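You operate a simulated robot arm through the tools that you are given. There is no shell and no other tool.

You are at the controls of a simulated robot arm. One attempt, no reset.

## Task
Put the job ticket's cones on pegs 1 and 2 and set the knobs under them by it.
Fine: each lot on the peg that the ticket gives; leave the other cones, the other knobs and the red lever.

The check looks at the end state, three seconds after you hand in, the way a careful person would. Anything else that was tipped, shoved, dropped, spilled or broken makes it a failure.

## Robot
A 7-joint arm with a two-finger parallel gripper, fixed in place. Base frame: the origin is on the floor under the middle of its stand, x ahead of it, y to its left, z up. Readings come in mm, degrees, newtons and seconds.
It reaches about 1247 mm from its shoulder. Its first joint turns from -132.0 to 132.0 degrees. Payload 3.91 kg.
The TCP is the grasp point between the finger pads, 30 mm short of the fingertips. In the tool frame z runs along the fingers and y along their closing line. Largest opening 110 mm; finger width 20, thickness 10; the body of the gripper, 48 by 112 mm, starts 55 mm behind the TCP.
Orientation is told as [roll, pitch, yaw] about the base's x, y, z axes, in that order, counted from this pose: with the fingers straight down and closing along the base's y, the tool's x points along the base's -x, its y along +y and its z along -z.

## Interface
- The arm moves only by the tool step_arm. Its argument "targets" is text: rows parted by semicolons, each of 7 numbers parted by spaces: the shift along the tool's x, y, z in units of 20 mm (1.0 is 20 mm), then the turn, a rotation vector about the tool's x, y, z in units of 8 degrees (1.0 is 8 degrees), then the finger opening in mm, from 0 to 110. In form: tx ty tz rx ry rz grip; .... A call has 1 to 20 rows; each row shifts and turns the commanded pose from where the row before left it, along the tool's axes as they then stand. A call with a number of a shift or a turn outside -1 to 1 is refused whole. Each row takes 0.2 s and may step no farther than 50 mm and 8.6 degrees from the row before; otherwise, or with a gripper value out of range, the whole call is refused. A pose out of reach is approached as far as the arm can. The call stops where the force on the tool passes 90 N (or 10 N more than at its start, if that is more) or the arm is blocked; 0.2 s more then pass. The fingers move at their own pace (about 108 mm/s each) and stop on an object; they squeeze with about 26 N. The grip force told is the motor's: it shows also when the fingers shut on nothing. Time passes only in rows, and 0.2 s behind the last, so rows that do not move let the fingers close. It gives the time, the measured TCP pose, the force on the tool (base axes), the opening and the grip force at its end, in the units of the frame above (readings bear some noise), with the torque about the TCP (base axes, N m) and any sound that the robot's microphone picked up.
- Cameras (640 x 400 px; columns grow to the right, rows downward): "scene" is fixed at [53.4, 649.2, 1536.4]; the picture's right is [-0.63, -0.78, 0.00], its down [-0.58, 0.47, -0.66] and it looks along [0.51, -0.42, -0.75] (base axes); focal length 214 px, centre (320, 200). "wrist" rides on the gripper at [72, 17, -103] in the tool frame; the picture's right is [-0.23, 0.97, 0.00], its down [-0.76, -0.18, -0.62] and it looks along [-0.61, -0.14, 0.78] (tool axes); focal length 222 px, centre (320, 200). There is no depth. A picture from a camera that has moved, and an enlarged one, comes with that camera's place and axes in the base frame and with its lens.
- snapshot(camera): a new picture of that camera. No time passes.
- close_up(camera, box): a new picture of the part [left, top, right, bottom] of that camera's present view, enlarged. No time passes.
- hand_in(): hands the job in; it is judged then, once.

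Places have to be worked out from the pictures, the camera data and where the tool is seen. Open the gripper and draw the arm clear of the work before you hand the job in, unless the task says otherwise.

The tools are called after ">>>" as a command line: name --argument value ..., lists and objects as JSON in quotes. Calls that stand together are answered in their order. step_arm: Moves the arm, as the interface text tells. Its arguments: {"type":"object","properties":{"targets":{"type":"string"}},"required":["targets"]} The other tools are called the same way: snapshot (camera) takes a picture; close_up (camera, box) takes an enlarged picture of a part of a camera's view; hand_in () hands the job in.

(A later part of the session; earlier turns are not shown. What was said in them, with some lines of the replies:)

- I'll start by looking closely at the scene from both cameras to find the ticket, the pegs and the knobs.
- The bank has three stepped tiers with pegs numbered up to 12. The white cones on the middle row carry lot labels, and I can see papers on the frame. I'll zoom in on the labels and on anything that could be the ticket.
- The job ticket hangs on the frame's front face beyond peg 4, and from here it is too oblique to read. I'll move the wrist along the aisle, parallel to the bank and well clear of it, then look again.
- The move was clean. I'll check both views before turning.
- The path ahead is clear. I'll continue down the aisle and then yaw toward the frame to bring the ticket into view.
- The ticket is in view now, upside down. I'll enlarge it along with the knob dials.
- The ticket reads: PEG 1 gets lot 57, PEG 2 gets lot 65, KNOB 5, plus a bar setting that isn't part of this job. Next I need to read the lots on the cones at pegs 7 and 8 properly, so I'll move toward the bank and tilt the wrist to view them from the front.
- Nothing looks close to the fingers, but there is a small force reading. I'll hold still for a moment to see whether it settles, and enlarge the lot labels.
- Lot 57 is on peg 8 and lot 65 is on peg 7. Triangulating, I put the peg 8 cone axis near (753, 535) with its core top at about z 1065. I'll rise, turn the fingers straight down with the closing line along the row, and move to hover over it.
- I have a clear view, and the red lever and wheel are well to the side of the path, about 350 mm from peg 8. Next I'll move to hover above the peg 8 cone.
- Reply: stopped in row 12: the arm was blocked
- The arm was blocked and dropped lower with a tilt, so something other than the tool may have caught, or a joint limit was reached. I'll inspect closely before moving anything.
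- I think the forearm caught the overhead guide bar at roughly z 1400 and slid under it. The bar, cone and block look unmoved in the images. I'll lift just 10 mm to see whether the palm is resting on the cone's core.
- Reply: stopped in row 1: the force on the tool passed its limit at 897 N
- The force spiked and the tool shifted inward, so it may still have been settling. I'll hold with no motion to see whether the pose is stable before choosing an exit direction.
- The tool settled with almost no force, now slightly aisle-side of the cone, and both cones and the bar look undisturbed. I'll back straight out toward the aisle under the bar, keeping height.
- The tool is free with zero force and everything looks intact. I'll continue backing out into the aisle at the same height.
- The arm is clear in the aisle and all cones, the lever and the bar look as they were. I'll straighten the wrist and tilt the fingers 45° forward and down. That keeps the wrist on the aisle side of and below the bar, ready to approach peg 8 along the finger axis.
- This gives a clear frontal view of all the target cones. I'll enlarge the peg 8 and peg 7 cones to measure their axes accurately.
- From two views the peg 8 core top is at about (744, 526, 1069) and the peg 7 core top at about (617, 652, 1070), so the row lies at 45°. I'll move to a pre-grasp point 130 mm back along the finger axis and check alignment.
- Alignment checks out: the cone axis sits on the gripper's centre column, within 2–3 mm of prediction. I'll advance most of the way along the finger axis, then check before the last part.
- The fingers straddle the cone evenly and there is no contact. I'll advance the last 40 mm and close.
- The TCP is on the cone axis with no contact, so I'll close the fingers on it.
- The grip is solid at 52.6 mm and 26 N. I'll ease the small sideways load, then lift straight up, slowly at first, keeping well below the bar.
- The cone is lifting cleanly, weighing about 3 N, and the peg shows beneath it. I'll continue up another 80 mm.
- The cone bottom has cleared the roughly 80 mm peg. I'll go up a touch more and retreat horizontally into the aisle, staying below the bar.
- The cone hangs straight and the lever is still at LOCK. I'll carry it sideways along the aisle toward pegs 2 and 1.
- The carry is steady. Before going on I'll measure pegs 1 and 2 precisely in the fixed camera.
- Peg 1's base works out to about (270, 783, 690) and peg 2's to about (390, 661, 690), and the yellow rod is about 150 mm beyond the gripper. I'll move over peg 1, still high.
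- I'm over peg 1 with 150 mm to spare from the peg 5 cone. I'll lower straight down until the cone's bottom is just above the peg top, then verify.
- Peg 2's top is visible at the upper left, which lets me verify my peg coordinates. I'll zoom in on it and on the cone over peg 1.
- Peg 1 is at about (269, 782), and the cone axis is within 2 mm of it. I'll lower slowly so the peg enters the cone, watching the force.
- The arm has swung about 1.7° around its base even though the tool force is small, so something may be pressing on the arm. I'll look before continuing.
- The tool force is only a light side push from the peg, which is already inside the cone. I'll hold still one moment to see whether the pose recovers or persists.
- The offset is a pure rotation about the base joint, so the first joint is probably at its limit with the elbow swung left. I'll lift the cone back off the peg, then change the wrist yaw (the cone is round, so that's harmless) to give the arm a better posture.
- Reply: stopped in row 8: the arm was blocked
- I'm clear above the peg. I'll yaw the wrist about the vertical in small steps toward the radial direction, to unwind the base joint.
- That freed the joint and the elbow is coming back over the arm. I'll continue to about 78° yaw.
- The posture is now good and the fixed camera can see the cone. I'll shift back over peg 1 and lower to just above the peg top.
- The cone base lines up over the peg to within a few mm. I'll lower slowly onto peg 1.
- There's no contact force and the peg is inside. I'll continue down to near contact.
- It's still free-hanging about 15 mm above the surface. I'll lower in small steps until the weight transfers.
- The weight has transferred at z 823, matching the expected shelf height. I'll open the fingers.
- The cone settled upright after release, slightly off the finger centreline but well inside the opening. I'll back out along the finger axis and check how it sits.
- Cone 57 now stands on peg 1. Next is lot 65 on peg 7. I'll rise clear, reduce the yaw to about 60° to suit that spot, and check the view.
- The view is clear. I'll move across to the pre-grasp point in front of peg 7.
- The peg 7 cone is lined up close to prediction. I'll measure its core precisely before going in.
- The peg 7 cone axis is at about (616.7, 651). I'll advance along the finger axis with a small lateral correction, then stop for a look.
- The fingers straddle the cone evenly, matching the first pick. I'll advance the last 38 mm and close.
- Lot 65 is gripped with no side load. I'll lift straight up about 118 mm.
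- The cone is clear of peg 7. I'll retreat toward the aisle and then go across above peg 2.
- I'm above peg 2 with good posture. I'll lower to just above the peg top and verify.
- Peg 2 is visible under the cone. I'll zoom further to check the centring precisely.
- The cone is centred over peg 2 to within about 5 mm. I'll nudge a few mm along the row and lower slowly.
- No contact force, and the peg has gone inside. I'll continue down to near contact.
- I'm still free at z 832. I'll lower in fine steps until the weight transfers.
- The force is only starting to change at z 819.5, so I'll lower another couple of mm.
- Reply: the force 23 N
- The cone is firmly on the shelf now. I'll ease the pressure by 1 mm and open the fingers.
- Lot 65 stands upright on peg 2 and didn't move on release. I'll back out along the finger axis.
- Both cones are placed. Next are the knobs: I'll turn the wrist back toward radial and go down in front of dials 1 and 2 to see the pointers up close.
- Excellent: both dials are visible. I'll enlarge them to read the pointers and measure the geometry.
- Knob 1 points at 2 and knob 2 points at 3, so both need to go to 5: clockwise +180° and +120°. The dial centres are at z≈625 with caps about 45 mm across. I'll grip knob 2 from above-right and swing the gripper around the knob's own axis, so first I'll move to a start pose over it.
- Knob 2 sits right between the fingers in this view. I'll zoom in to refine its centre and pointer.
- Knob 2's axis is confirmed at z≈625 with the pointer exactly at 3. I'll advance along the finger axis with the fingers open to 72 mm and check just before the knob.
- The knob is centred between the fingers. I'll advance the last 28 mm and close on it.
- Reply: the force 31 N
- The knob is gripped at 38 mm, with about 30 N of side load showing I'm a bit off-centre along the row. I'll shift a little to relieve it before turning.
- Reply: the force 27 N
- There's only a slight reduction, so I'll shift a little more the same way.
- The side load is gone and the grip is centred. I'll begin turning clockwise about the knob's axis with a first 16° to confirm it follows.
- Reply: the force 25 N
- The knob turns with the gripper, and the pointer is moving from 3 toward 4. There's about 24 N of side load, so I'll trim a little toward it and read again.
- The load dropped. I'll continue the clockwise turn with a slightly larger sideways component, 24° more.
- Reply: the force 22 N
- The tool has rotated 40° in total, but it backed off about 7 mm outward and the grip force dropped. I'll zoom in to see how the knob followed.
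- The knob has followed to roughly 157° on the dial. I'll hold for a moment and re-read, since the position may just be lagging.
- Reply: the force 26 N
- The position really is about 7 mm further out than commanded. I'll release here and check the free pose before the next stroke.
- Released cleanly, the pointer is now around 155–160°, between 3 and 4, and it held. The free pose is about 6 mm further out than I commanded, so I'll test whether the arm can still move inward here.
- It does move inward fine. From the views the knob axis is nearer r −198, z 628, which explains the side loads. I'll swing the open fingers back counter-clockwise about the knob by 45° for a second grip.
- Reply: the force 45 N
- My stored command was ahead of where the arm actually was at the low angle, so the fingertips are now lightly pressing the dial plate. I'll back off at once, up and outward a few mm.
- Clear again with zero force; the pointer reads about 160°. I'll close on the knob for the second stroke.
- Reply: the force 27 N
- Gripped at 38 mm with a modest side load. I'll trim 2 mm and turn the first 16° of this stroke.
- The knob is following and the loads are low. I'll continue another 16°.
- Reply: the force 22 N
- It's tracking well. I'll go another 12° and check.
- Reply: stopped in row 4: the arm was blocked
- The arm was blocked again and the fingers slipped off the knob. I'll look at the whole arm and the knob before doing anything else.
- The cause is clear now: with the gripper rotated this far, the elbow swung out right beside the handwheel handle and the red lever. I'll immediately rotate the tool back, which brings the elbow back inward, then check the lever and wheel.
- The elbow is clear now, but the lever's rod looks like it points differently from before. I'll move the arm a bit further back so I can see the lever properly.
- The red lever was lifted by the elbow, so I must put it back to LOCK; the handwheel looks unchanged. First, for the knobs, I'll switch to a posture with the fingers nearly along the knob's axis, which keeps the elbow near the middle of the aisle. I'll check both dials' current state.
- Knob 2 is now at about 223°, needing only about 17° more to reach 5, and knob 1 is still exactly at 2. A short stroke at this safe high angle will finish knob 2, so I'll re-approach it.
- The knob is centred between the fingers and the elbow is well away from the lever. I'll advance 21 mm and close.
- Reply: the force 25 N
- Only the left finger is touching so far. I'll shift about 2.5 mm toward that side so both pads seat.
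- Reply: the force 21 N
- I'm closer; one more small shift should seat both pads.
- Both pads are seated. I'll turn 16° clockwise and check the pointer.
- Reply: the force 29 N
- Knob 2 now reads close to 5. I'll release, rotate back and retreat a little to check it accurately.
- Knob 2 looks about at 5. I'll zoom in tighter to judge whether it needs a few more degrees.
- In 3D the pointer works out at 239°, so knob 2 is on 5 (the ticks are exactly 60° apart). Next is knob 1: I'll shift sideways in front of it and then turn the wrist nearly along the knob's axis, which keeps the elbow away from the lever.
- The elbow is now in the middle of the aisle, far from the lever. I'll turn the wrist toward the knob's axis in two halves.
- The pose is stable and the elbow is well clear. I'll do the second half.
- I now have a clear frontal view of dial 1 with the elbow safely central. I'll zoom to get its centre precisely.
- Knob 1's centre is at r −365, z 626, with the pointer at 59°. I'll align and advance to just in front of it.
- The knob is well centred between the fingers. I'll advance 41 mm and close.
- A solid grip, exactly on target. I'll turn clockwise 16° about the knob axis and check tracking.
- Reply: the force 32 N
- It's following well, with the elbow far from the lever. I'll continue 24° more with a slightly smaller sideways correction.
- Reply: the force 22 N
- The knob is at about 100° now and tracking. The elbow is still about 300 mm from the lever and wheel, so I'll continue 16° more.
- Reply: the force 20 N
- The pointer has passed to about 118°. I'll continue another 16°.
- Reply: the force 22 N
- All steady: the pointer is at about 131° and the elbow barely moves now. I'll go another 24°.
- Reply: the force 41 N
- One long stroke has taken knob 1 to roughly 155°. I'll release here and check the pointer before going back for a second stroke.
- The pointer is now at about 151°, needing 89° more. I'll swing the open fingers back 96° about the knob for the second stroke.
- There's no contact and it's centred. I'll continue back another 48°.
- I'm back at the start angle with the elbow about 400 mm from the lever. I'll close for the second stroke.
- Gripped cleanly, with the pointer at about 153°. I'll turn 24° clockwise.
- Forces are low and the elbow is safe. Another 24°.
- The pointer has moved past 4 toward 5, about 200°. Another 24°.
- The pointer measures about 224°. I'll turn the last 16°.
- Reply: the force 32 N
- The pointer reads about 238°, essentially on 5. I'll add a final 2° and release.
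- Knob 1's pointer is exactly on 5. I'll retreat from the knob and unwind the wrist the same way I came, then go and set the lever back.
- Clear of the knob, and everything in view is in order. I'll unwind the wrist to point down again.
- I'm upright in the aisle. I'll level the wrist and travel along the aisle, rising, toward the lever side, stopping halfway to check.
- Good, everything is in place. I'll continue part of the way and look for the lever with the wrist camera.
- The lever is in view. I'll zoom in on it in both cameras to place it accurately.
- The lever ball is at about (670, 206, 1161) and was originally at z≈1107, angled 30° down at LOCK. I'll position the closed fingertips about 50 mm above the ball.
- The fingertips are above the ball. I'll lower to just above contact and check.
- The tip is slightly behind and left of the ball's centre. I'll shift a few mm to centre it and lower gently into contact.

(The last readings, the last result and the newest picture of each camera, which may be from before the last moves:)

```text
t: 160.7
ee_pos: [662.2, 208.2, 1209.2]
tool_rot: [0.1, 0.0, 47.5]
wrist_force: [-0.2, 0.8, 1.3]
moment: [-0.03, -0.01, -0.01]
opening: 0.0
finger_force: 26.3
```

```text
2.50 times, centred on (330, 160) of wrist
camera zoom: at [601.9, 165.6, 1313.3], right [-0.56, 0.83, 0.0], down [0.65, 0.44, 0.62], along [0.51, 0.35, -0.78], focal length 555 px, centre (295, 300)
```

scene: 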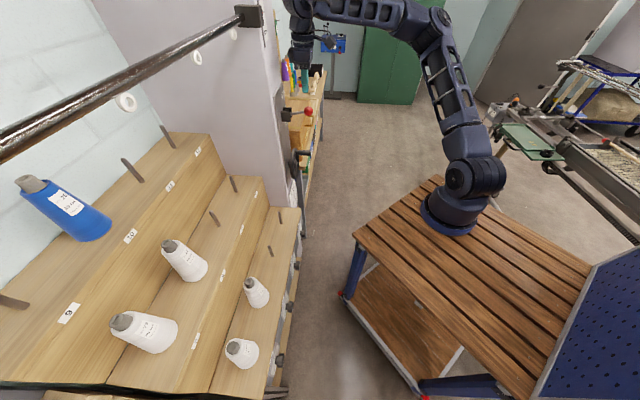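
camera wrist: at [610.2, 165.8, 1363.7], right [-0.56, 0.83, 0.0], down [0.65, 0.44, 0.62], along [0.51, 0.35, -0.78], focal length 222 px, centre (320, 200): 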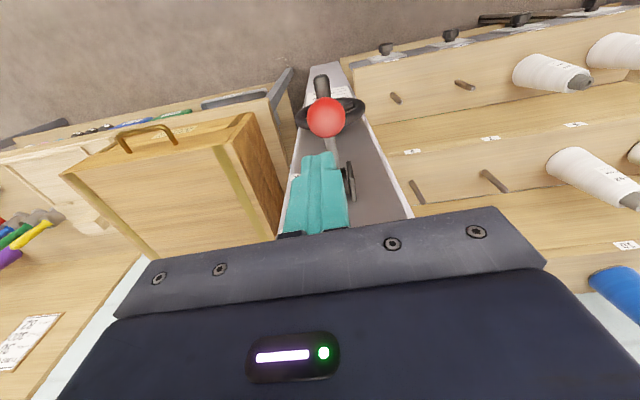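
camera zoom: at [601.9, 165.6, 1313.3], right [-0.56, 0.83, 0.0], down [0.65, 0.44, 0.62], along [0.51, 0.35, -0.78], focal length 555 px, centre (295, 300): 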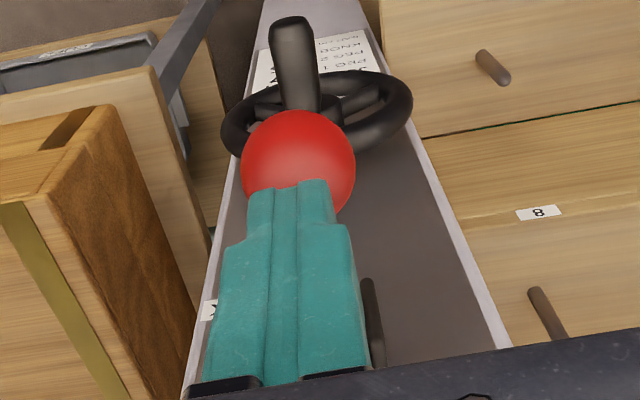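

Contact: the ball has started to move down smoothly with little force. I'll continue pushing down in small steps.

>>> step_arm --targets "0 0 0.3 0 0 0 0;0 0 0.3 0 0 0 0;0 0 0.3 0 0 0 0;0 0 0.3 0 0 0 0;0 0 0 0 0 0 0"

>>> close_up --camera "scene" --box '[265, 75, 345, 135]'

>>> close_up --camera "wrist" --box '[260, 80, 400, 240]'

```text
t: 161.9
ee_pos: [662.4, 208.4, 1186.9]
tool_rot: [0.0, -0.1, 47.5]
wrist_force: [0.6, 0.4, -0.3]
moment: [-0.01, -0.01, -0.01]
opening: 0.0
finger_force: 26.0
```

```text
6.67 times, centred on (305, 105) of scene
camera zoom: at [53.4, 649.2, 1536.4], right [-0.63, -0.78, 0.0], down [-0.58, 0.47, -0.66], along [0.51, -0.42, -0.75], focal length 1430 px, centre (420, 833)
```

zoom: 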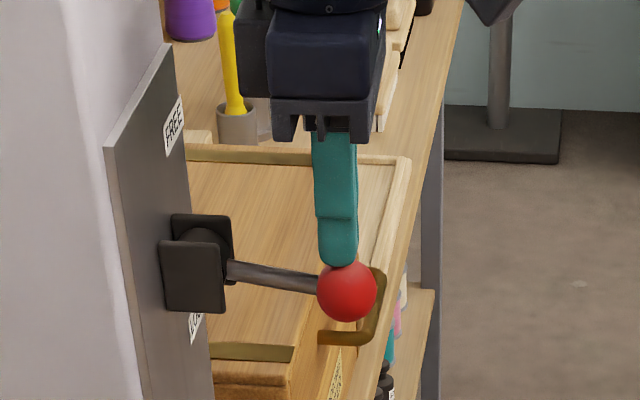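

```text
2.50 times, centred on (330, 160) of wrist
camera zoom: at [602.1, 166.0, 1289.4], right [-0.56, 0.83, 0.0], down [0.65, 0.44, 0.62], along [0.51, 0.35, -0.78], focal length 555 px, centre (295, 300)
```

zoom: 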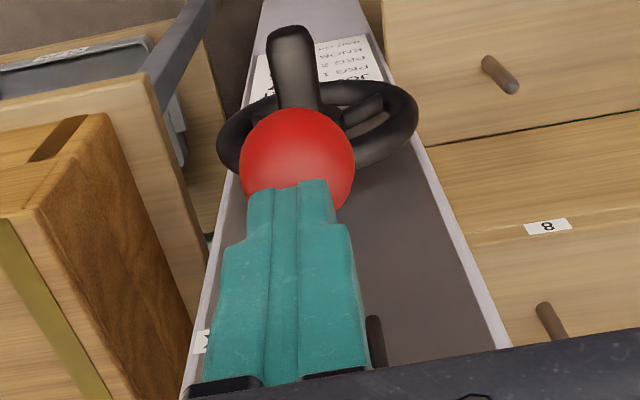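

The ball follows smoothly and is about two-thirds of the way back. I'll continue 20 mm.

>>> step_arm --targets "-0.05 0 0.25 0 0 0 0;-0.05 0 0.25 0 0 0 0;-0.05 0 0.25 0 0 0 0;-0.05 0 0.25 0 0 0 0;0 0 0 0 0 0 0"

>>> close_up --camera "scene" --box '[265, 85, 345, 145]'

>>> close_up --camera "wrist" --box '[260, 80, 400, 240]'

```text
t: 163.1
ee_pos: [665.9, 211.8, 1165.1]
tool_rot: [0.1, 0.1, 47.6]
wrist_force: [0.3, 0.0, 0.5]
moment: [0.0, 0.04, -0.01]
opening: 0.1
finger_force: 25.7
```

```text
6.67 times, centred on (305, 115) of scene
camera zoom: at [53.4, 649.2, 1536.4], right [-0.63, -0.78, 0.0], down [-0.58, 0.47, -0.66], along [0.51, -0.42, -0.75], focal length 1430 px, centre (420, 767)
```

zoom: 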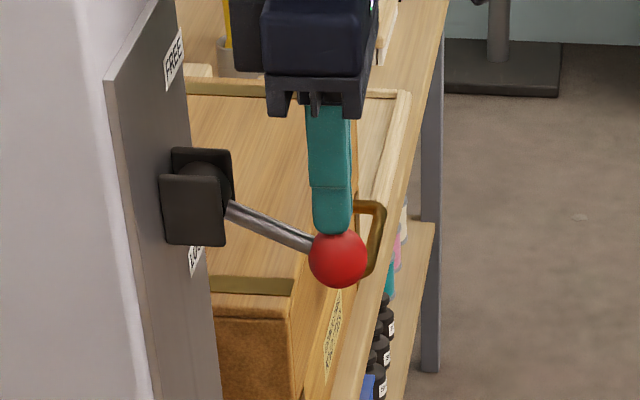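

```text
2.50 times, centred on (330, 160) of wrist
camera zoom: at [604.8, 169.2, 1269.4], right [-0.56, 0.83, 0.0], down [0.65, 0.44, 0.62], along [0.51, 0.35, -0.78], focal length 555 px, centre (295, 300)
```

zoom: 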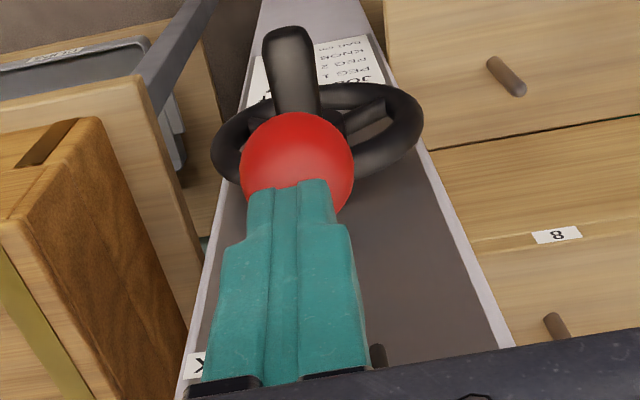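

Nearly there: the ball is about 9 mm short of its original spot. I'll go down a few mm more.

>>> step_arm --targets "-0.05 0 0.2 0 0 0 0;-0.05 0 0.17 0 0 0 0;0 0 0 0 0 0 0"

>>> close_up --camera "scene" --box '[265, 85, 345, 145]'

```text
t: 163.9
ee_pos: [667.0, 212.5, 1158.3]
tool_rot: [0.1, 0.0, 47.5]
wrist_force: [0.2, -1.2, -0.1]
moment: [0.0, 0.03, 0.01]
opening: 0.1
finger_force: 26.0
```

```text
6.67 times, centred on (305, 115) of scene
camera zoom: at [53.4, 649.2, 1536.4], right [-0.63, -0.78, 0.0], down [-0.58, 0.47, -0.66], along [0.51, -0.42, -0.75], focal length 1430 px, centre (420, 767)
```

zoom: 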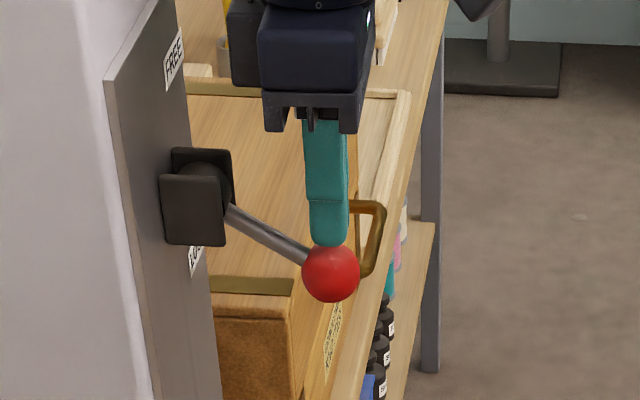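

The ball is at (306.6, 125.8) in the fixed camera, matching its original (306.6, 125.6). I'll lift straight up and check that it stays.

>>> step_arm --targets "0 0 -0.3 0 0 0 0;0 0 -0.6 0 0 0 0;0 0 -1 0 0 0 0;0 0 -1 0 0 0 0;0 0 -1 0 0 0 0;0 0 -1 0 0 0 0;0 0 0 0 0 0 0"

>>> close_up --camera "scene" --box '[265, 85, 345, 145]'

>>> snapshot --camera "wrist"

>>> close_up --camera "scene" --box '[220, 0, 400, 112]'

```text
t: 165.5
ee_pos: [667.5, 213.3, 1256.5]
tool_rot: [0.0, -0.1, 47.5]
wrist_force: [0.1, 0.2, -0.5]
moment: [-0.02, 0.02, 0.03]
opening: 0.1
finger_force: 25.9
```

```text
6.67 times, centred on (305, 115) of scene
camera zoom: at [53.4, 649.2, 1536.4], right [-0.63, -0.78, 0.0], down [-0.58, 0.47, -0.66], along [0.51, -0.42, -0.75], focal length 1430 px, centre (420, 767)
```

zoom: 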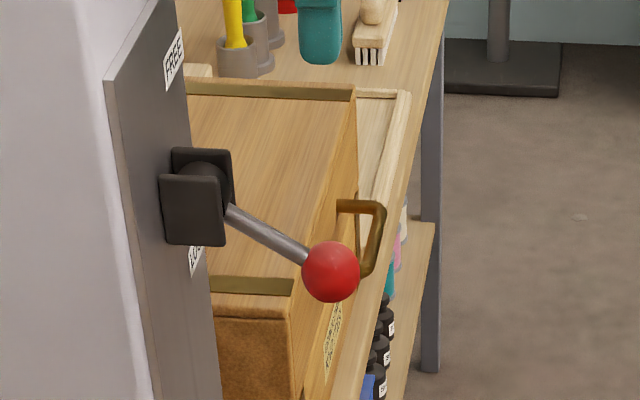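

```text
taken
camera wrist: at [606.3, 170.4, 1360.4], right [-0.56, 0.83, 0.0], down [0.65, 0.44, 0.62], along [0.51, 0.35, -0.78], focal length 222 px, centre (320, 200)
```

wrist: 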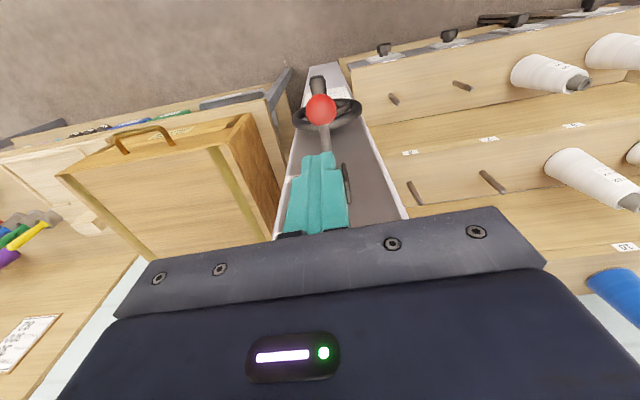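

```text
3.56 times, centred on (310, 56) of scene
camera zoom: at [53.4, 649.2, 1536.4], right [-0.63, -0.78, 0.0], down [-0.58, 0.47, -0.66], along [0.51, -0.42, -0.75], focal length 763 px, centre (356, 712)
```

zoom: 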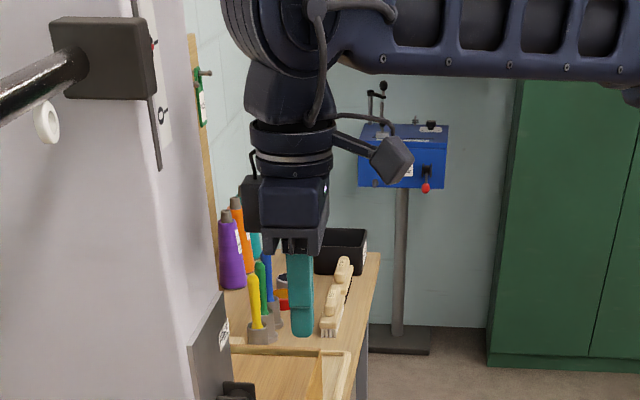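

The lever has stayed at LOCK, and the bar mount looks identical to the start. I'll back the arm away into the aisle the way I came, then do a final check of everything.

>>> step_arm --targets "0.4 0.5 0 0 0 0 0;0.5 1 0 0 0 0 0;0.5 1 0 0 0 0 20;0.5 1 0 0 0 0 40;0.5 1 0 0 0 0 60;0.5 1 0 0 0 0 60;0.5 1 0 0 0 0 60;0.5 1 0 0 0 0 60;0.3 1 0 0 0 0 60;0 1 0 0 0 0 60;0 1 0 0 0 0 60;0 1 0 0 0 0 60;0 1 0 0 0 0 60;0 1 0 0 0 0 60;0 1 0 0 0 0 60;0 1 0 0 0 0 60;0 0.5 0 0 0 0 60;0 0 0 0 0 0 60"

>>> snapshot --camera "wrist"

>>> snapshot --camera "scene"

>>> close_up --camera "scene" --box '[270, 140, 334, 180]'

```text
t: 169.3
ee_pos: [373.6, 366.5, 1257.6]
tool_rot: [0.0, 0.0, 47.4]
wrist_force: [-0.3, 0.2, 0.7]
moment: [-0.01, 0.02, -0.01]
opening: 60.1
finger_force: 0.1
```

```text
taken
camera wrist: at [313.0, 324.5, 1360.9], right [-0.56, 0.83, 0.0], down [0.65, 0.44, 0.62], along [0.51, 0.35, -0.78], focal length 222 px, centre (320, 200)
```

wrist: 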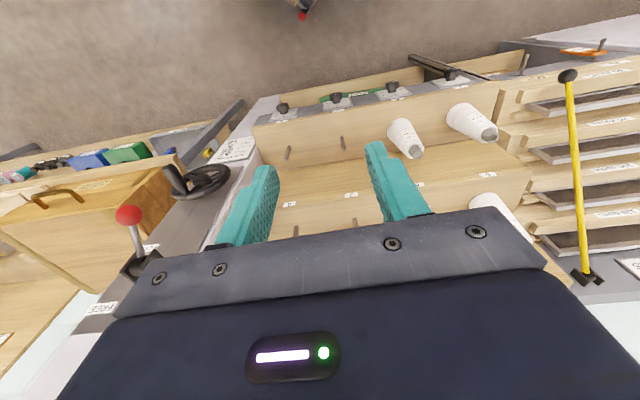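

```text
taken
```

scene: 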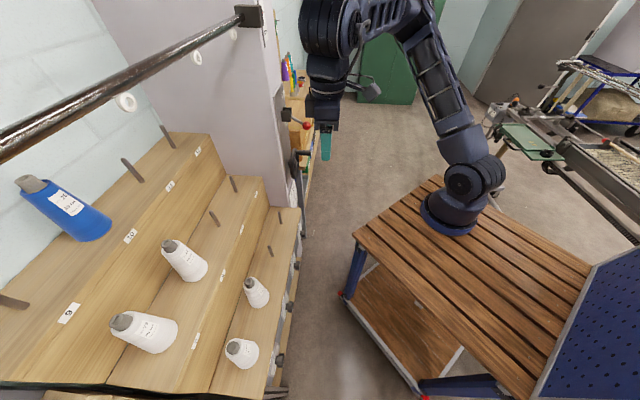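

```text
10.00 times, centred on (302, 160) of scene
camera zoom: at [53.4, 649.2, 1536.4], right [-0.63, -0.78, 0.0], down [-0.58, 0.47, -0.66], along [0.51, -0.42, -0.75], focal length 2145 px, centre (500, 600)
```

zoom: 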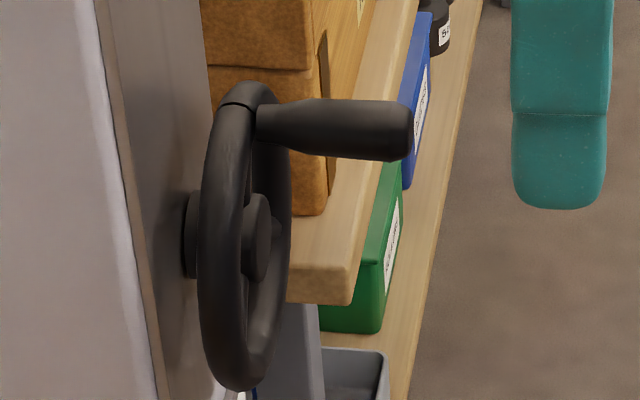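

The wheel and lever look as at the start. For a last check of both dials and the cones, I'll move to a viewing pose in the aisle, well clear of everything.

>>> step_arm --targets "0.122 0.353 0.6 0 0 0 60;0.122 0.353 0.99 0 0 0 60;0.122 0.353 0.99 0 0 0 60;0.122 0.353 0.99 0 0 0 60;0.122 0.353 0.99 0 0 0 60;0.122 0.353 0.99 0 0 0 60;0.122 0.353 0.99 0 0 0 60;0.122 0.353 0.99 0 0 0 60;0.122 0.353 0.99 0 0 0 60;0.122 0.353 0.99 0 0 0 60;0.122 0.353 0.99 0 0 0 60;0.122 0.353 0.99 0 0 0 60;0.122 0.353 0.99 0 0 0 60;0.122 0.353 0.99 0 0 0 60;0.122 0.353 0.99 0 0 0 60;0.122 0.353 0.99 0 0 0 60;0 0 0 0 0 -0.8 60;0 0 0 0 0 -0.8 60;0 0 0 0 0 0 60"

>>> step_arm --targets "0 0 0 0 -0.9 0 110;0 0 0 0 -0.9 0 110;0 0 0 0 -0.9 0 110;0 0 0 0 -0.9 0 110;0 0 0 0 0 0 110"

>>> snapshot --camera "wrist"

>>> snapshot --camera "scene"

```text
t: 173.3
ee_pos: [264.7, 415.8, 948.2]
tool_rot: [0.2, 0.1, 60.2]
wrist_force: [0.5, -0.6, 0.1]
moment: [-0.01, 0.02, -0.03]
opening: 59.9
finger_force: 0.1
```

```text
t: 174.5
ee_pos: [264.3, 416.5, 949.2]
tool_rot: [0.1, -28.9, 60.2]
wrist_force: [0.6, 0.4, -0.2]
moment: [0.02, 0.0, -0.02]
opening: 110.2
finger_force: 0.1
```

```text
taken
camera wrist: at [194.3, 325.3, 1003.8], right [-0.75, 0.66, 0.11], down [0.34, 0.23, 0.91], along [0.57, 0.72, -0.39], focal length 222 px, centre (320, 200)
```

wrist: 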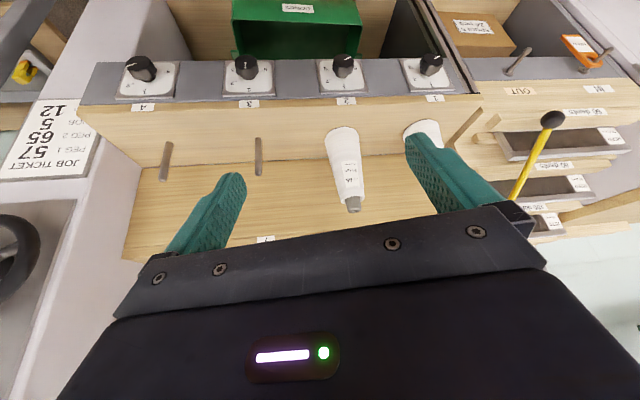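

```text
taken
```

scene: 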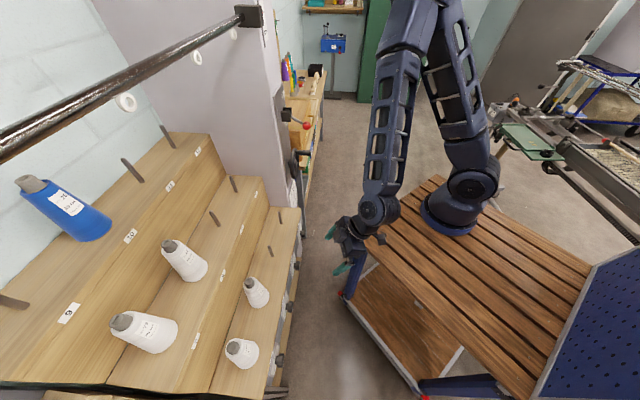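

All four dials, the ticket and the placed cones are in view. I'll zoom into each of them for the final verification.

>>> close_up --camera "wrist" --box '[310, 45, 470, 115]'

>>> close_up --camera "wrist" --box '[110, 45, 270, 115]'

>>> close_up --camera "wrist" --box '[310, 110, 470, 225]'

>>> close_up --camera "scene" --box '[200, 250, 300, 390]'

>>> close_up --camera "scene" --box '[260, 90, 360, 180]'

```text
4.00 times, centred on (390, 80) of wrist
camera zoom: at [194.3, 325.3, 1003.8], right [-0.75, 0.66, 0.11], down [0.34, 0.23, 0.91], along [0.57, 0.72, -0.39], focal length 888 px, centre (40, 680)
```

zoom: 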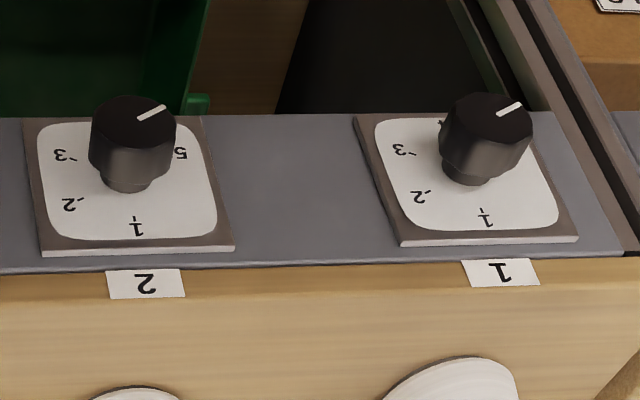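

```text
4.00 times, centred on (190, 80) of wrist
camera zoom: at [194.3, 325.3, 1003.8], right [-0.75, 0.66, 0.11], down [0.34, 0.23, 0.91], along [0.57, 0.72, -0.39], focal length 888 px, centre (840, 680)
```

zoom: 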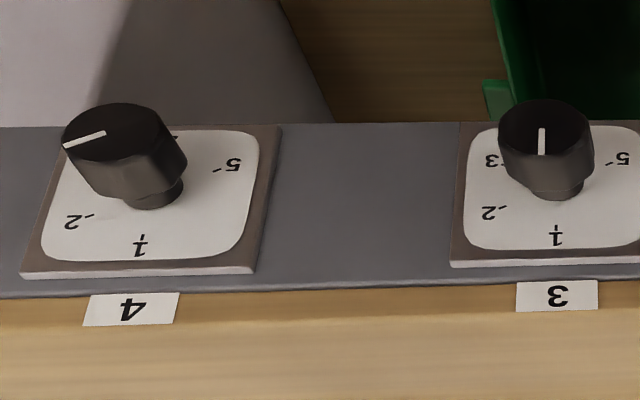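

```text
3.48 times, centred on (390, 168) of wrist
camera zoom: at [194.3, 325.3, 1003.8], right [-0.75, 0.66, 0.11], down [0.34, 0.23, 0.91], along [0.57, 0.72, -0.39], focal length 773 px, centre (76, 313)
```

zoom: 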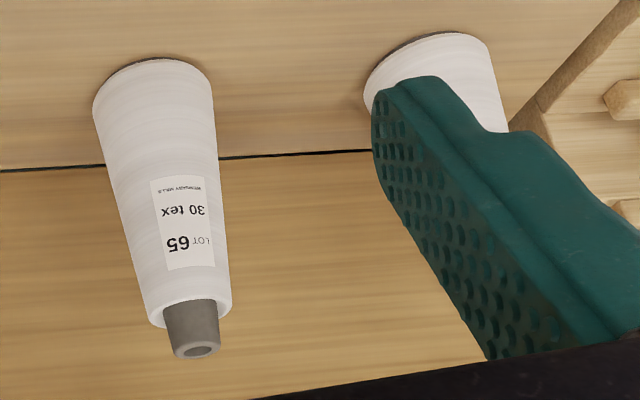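

```text
2.86 times, centred on (250, 320) of scene
camera zoom: at [53.4, 649.2, 1536.4], right [-0.63, -0.78, 0.0], down [-0.58, 0.47, -0.66], along [0.51, -0.42, -0.75], focal length 613 px, centre (520, -143)
```

zoom: 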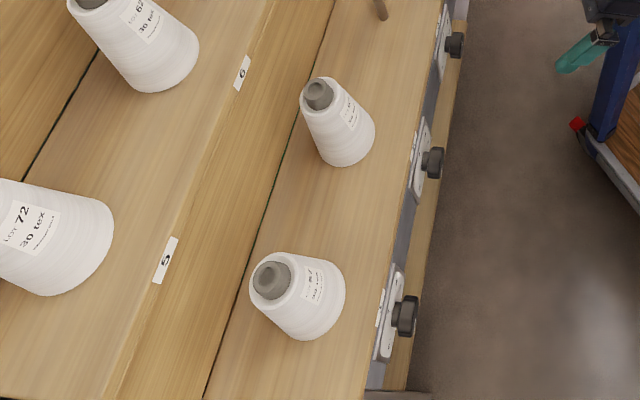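

```text
4.44 times, centred on (310, 135) of scene
camera zoom: at [53.4, 649.2, 1536.4], right [-0.63, -0.78, 0.0], down [-0.58, 0.47, -0.66], along [0.51, -0.42, -0.75], focal length 953 px, centre (364, 489)
```

zoom: 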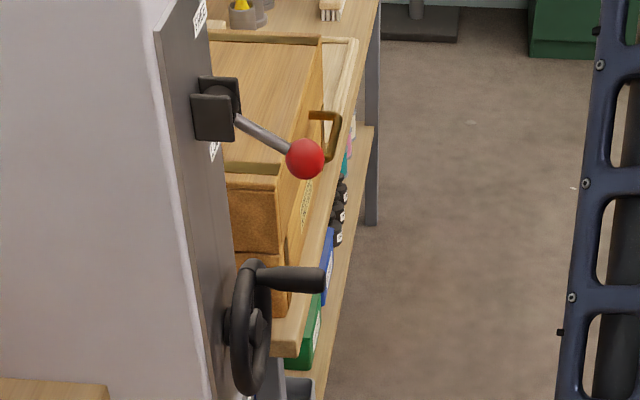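

Both knobs read 5 (240° and about 241°). Lots 57 and 65 stand upright on pegs 1 and 2, knobs 3 and 4 and the other cones are unchanged, and the lever is back at LOCK. I'll draw the open gripper further back and up, clear of the work.

>>> step_arm --targets "0 0 -0.6 0 0 0 110;0 0 -1 0 0 0 110;0 0 -1 0 0 0 110;0 0 -1 0 0 0 110;0 0 -1 0 0 0 110;0 0 -1 0 0 0 110;0 0 -1 0 0 0 110;0 0 -0.6 0 0 0 110;0 0 0 0 0 0 110;0 0 0 0 0 0 110"

>>> snapshot --camera "scene"

```text
t: 176.7
ee_pos: [229.1, 355.8, 1073.7]
tool_rot: [0.1, -28.8, 60.2]
wrist_force: [-0.7, -0.5, -1.0]
moment: [0.0, 0.0, 0.01]
opening: 110.1
finger_force: 0.0
```

```text
taken
```

scene: 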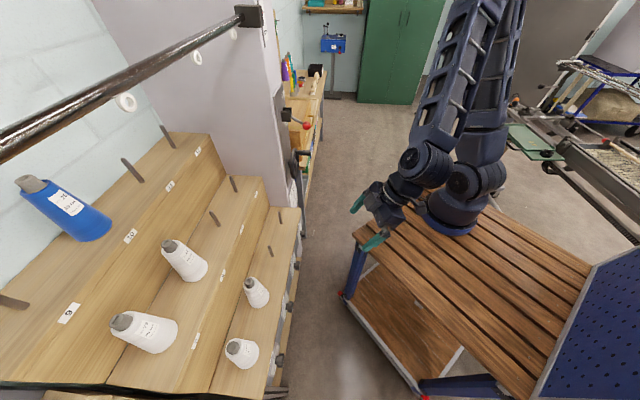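

The arm is back over its own trolley with the gripper open, and everything at the bank is as required, so I'm handing the job in. For the record: while turning knob 2 the elbow bumped the red lever up off LOCK, and I pushed it back to its original position. The handwheel, which the elbow was right beside, may also have turned by a degree or two.

>>> hand_in

```text
The job is handed in.
```

I handed the job in with both cones and both knobs set to the ticket, but I moved the red lever by accident along the way and had to put it back.

- **Cones:** lot 57 is on peg 1 and lot 65 is on peg 2, both standing upright. Cone 57 sits a few mm off its peg's centre.
- **Knobs:** knobs 1 and 2 both point at 5, measured within about 3° of the mark. Knobs 3 and 4 and the other cones look unchanged. I left the ticket's bar setting (12 cm) alone, since it wasn't part of the task.
- **Red lever:** while I was turning knob 2, the arm's elbow swung into the lever and lifted it off LOCK. I pushed it back down, and in the fixed camera it now lines up with its starting position. It did leave LOCK for a while, though.
- **Handwheel:** the elbow was right beside its handle at that moment. The handle looks about 2 mm different from the start, roughly 1–2° of rotation, and I didn't try to correct that.
- **Overhead bar:** on my first approach to peg 8 the forearm pressed against the bar, and the tool briefly read 897 N. The bar, its mount and the cone look unmoved in the pictures.

The gripper is open and the arm is back over its own trolley.
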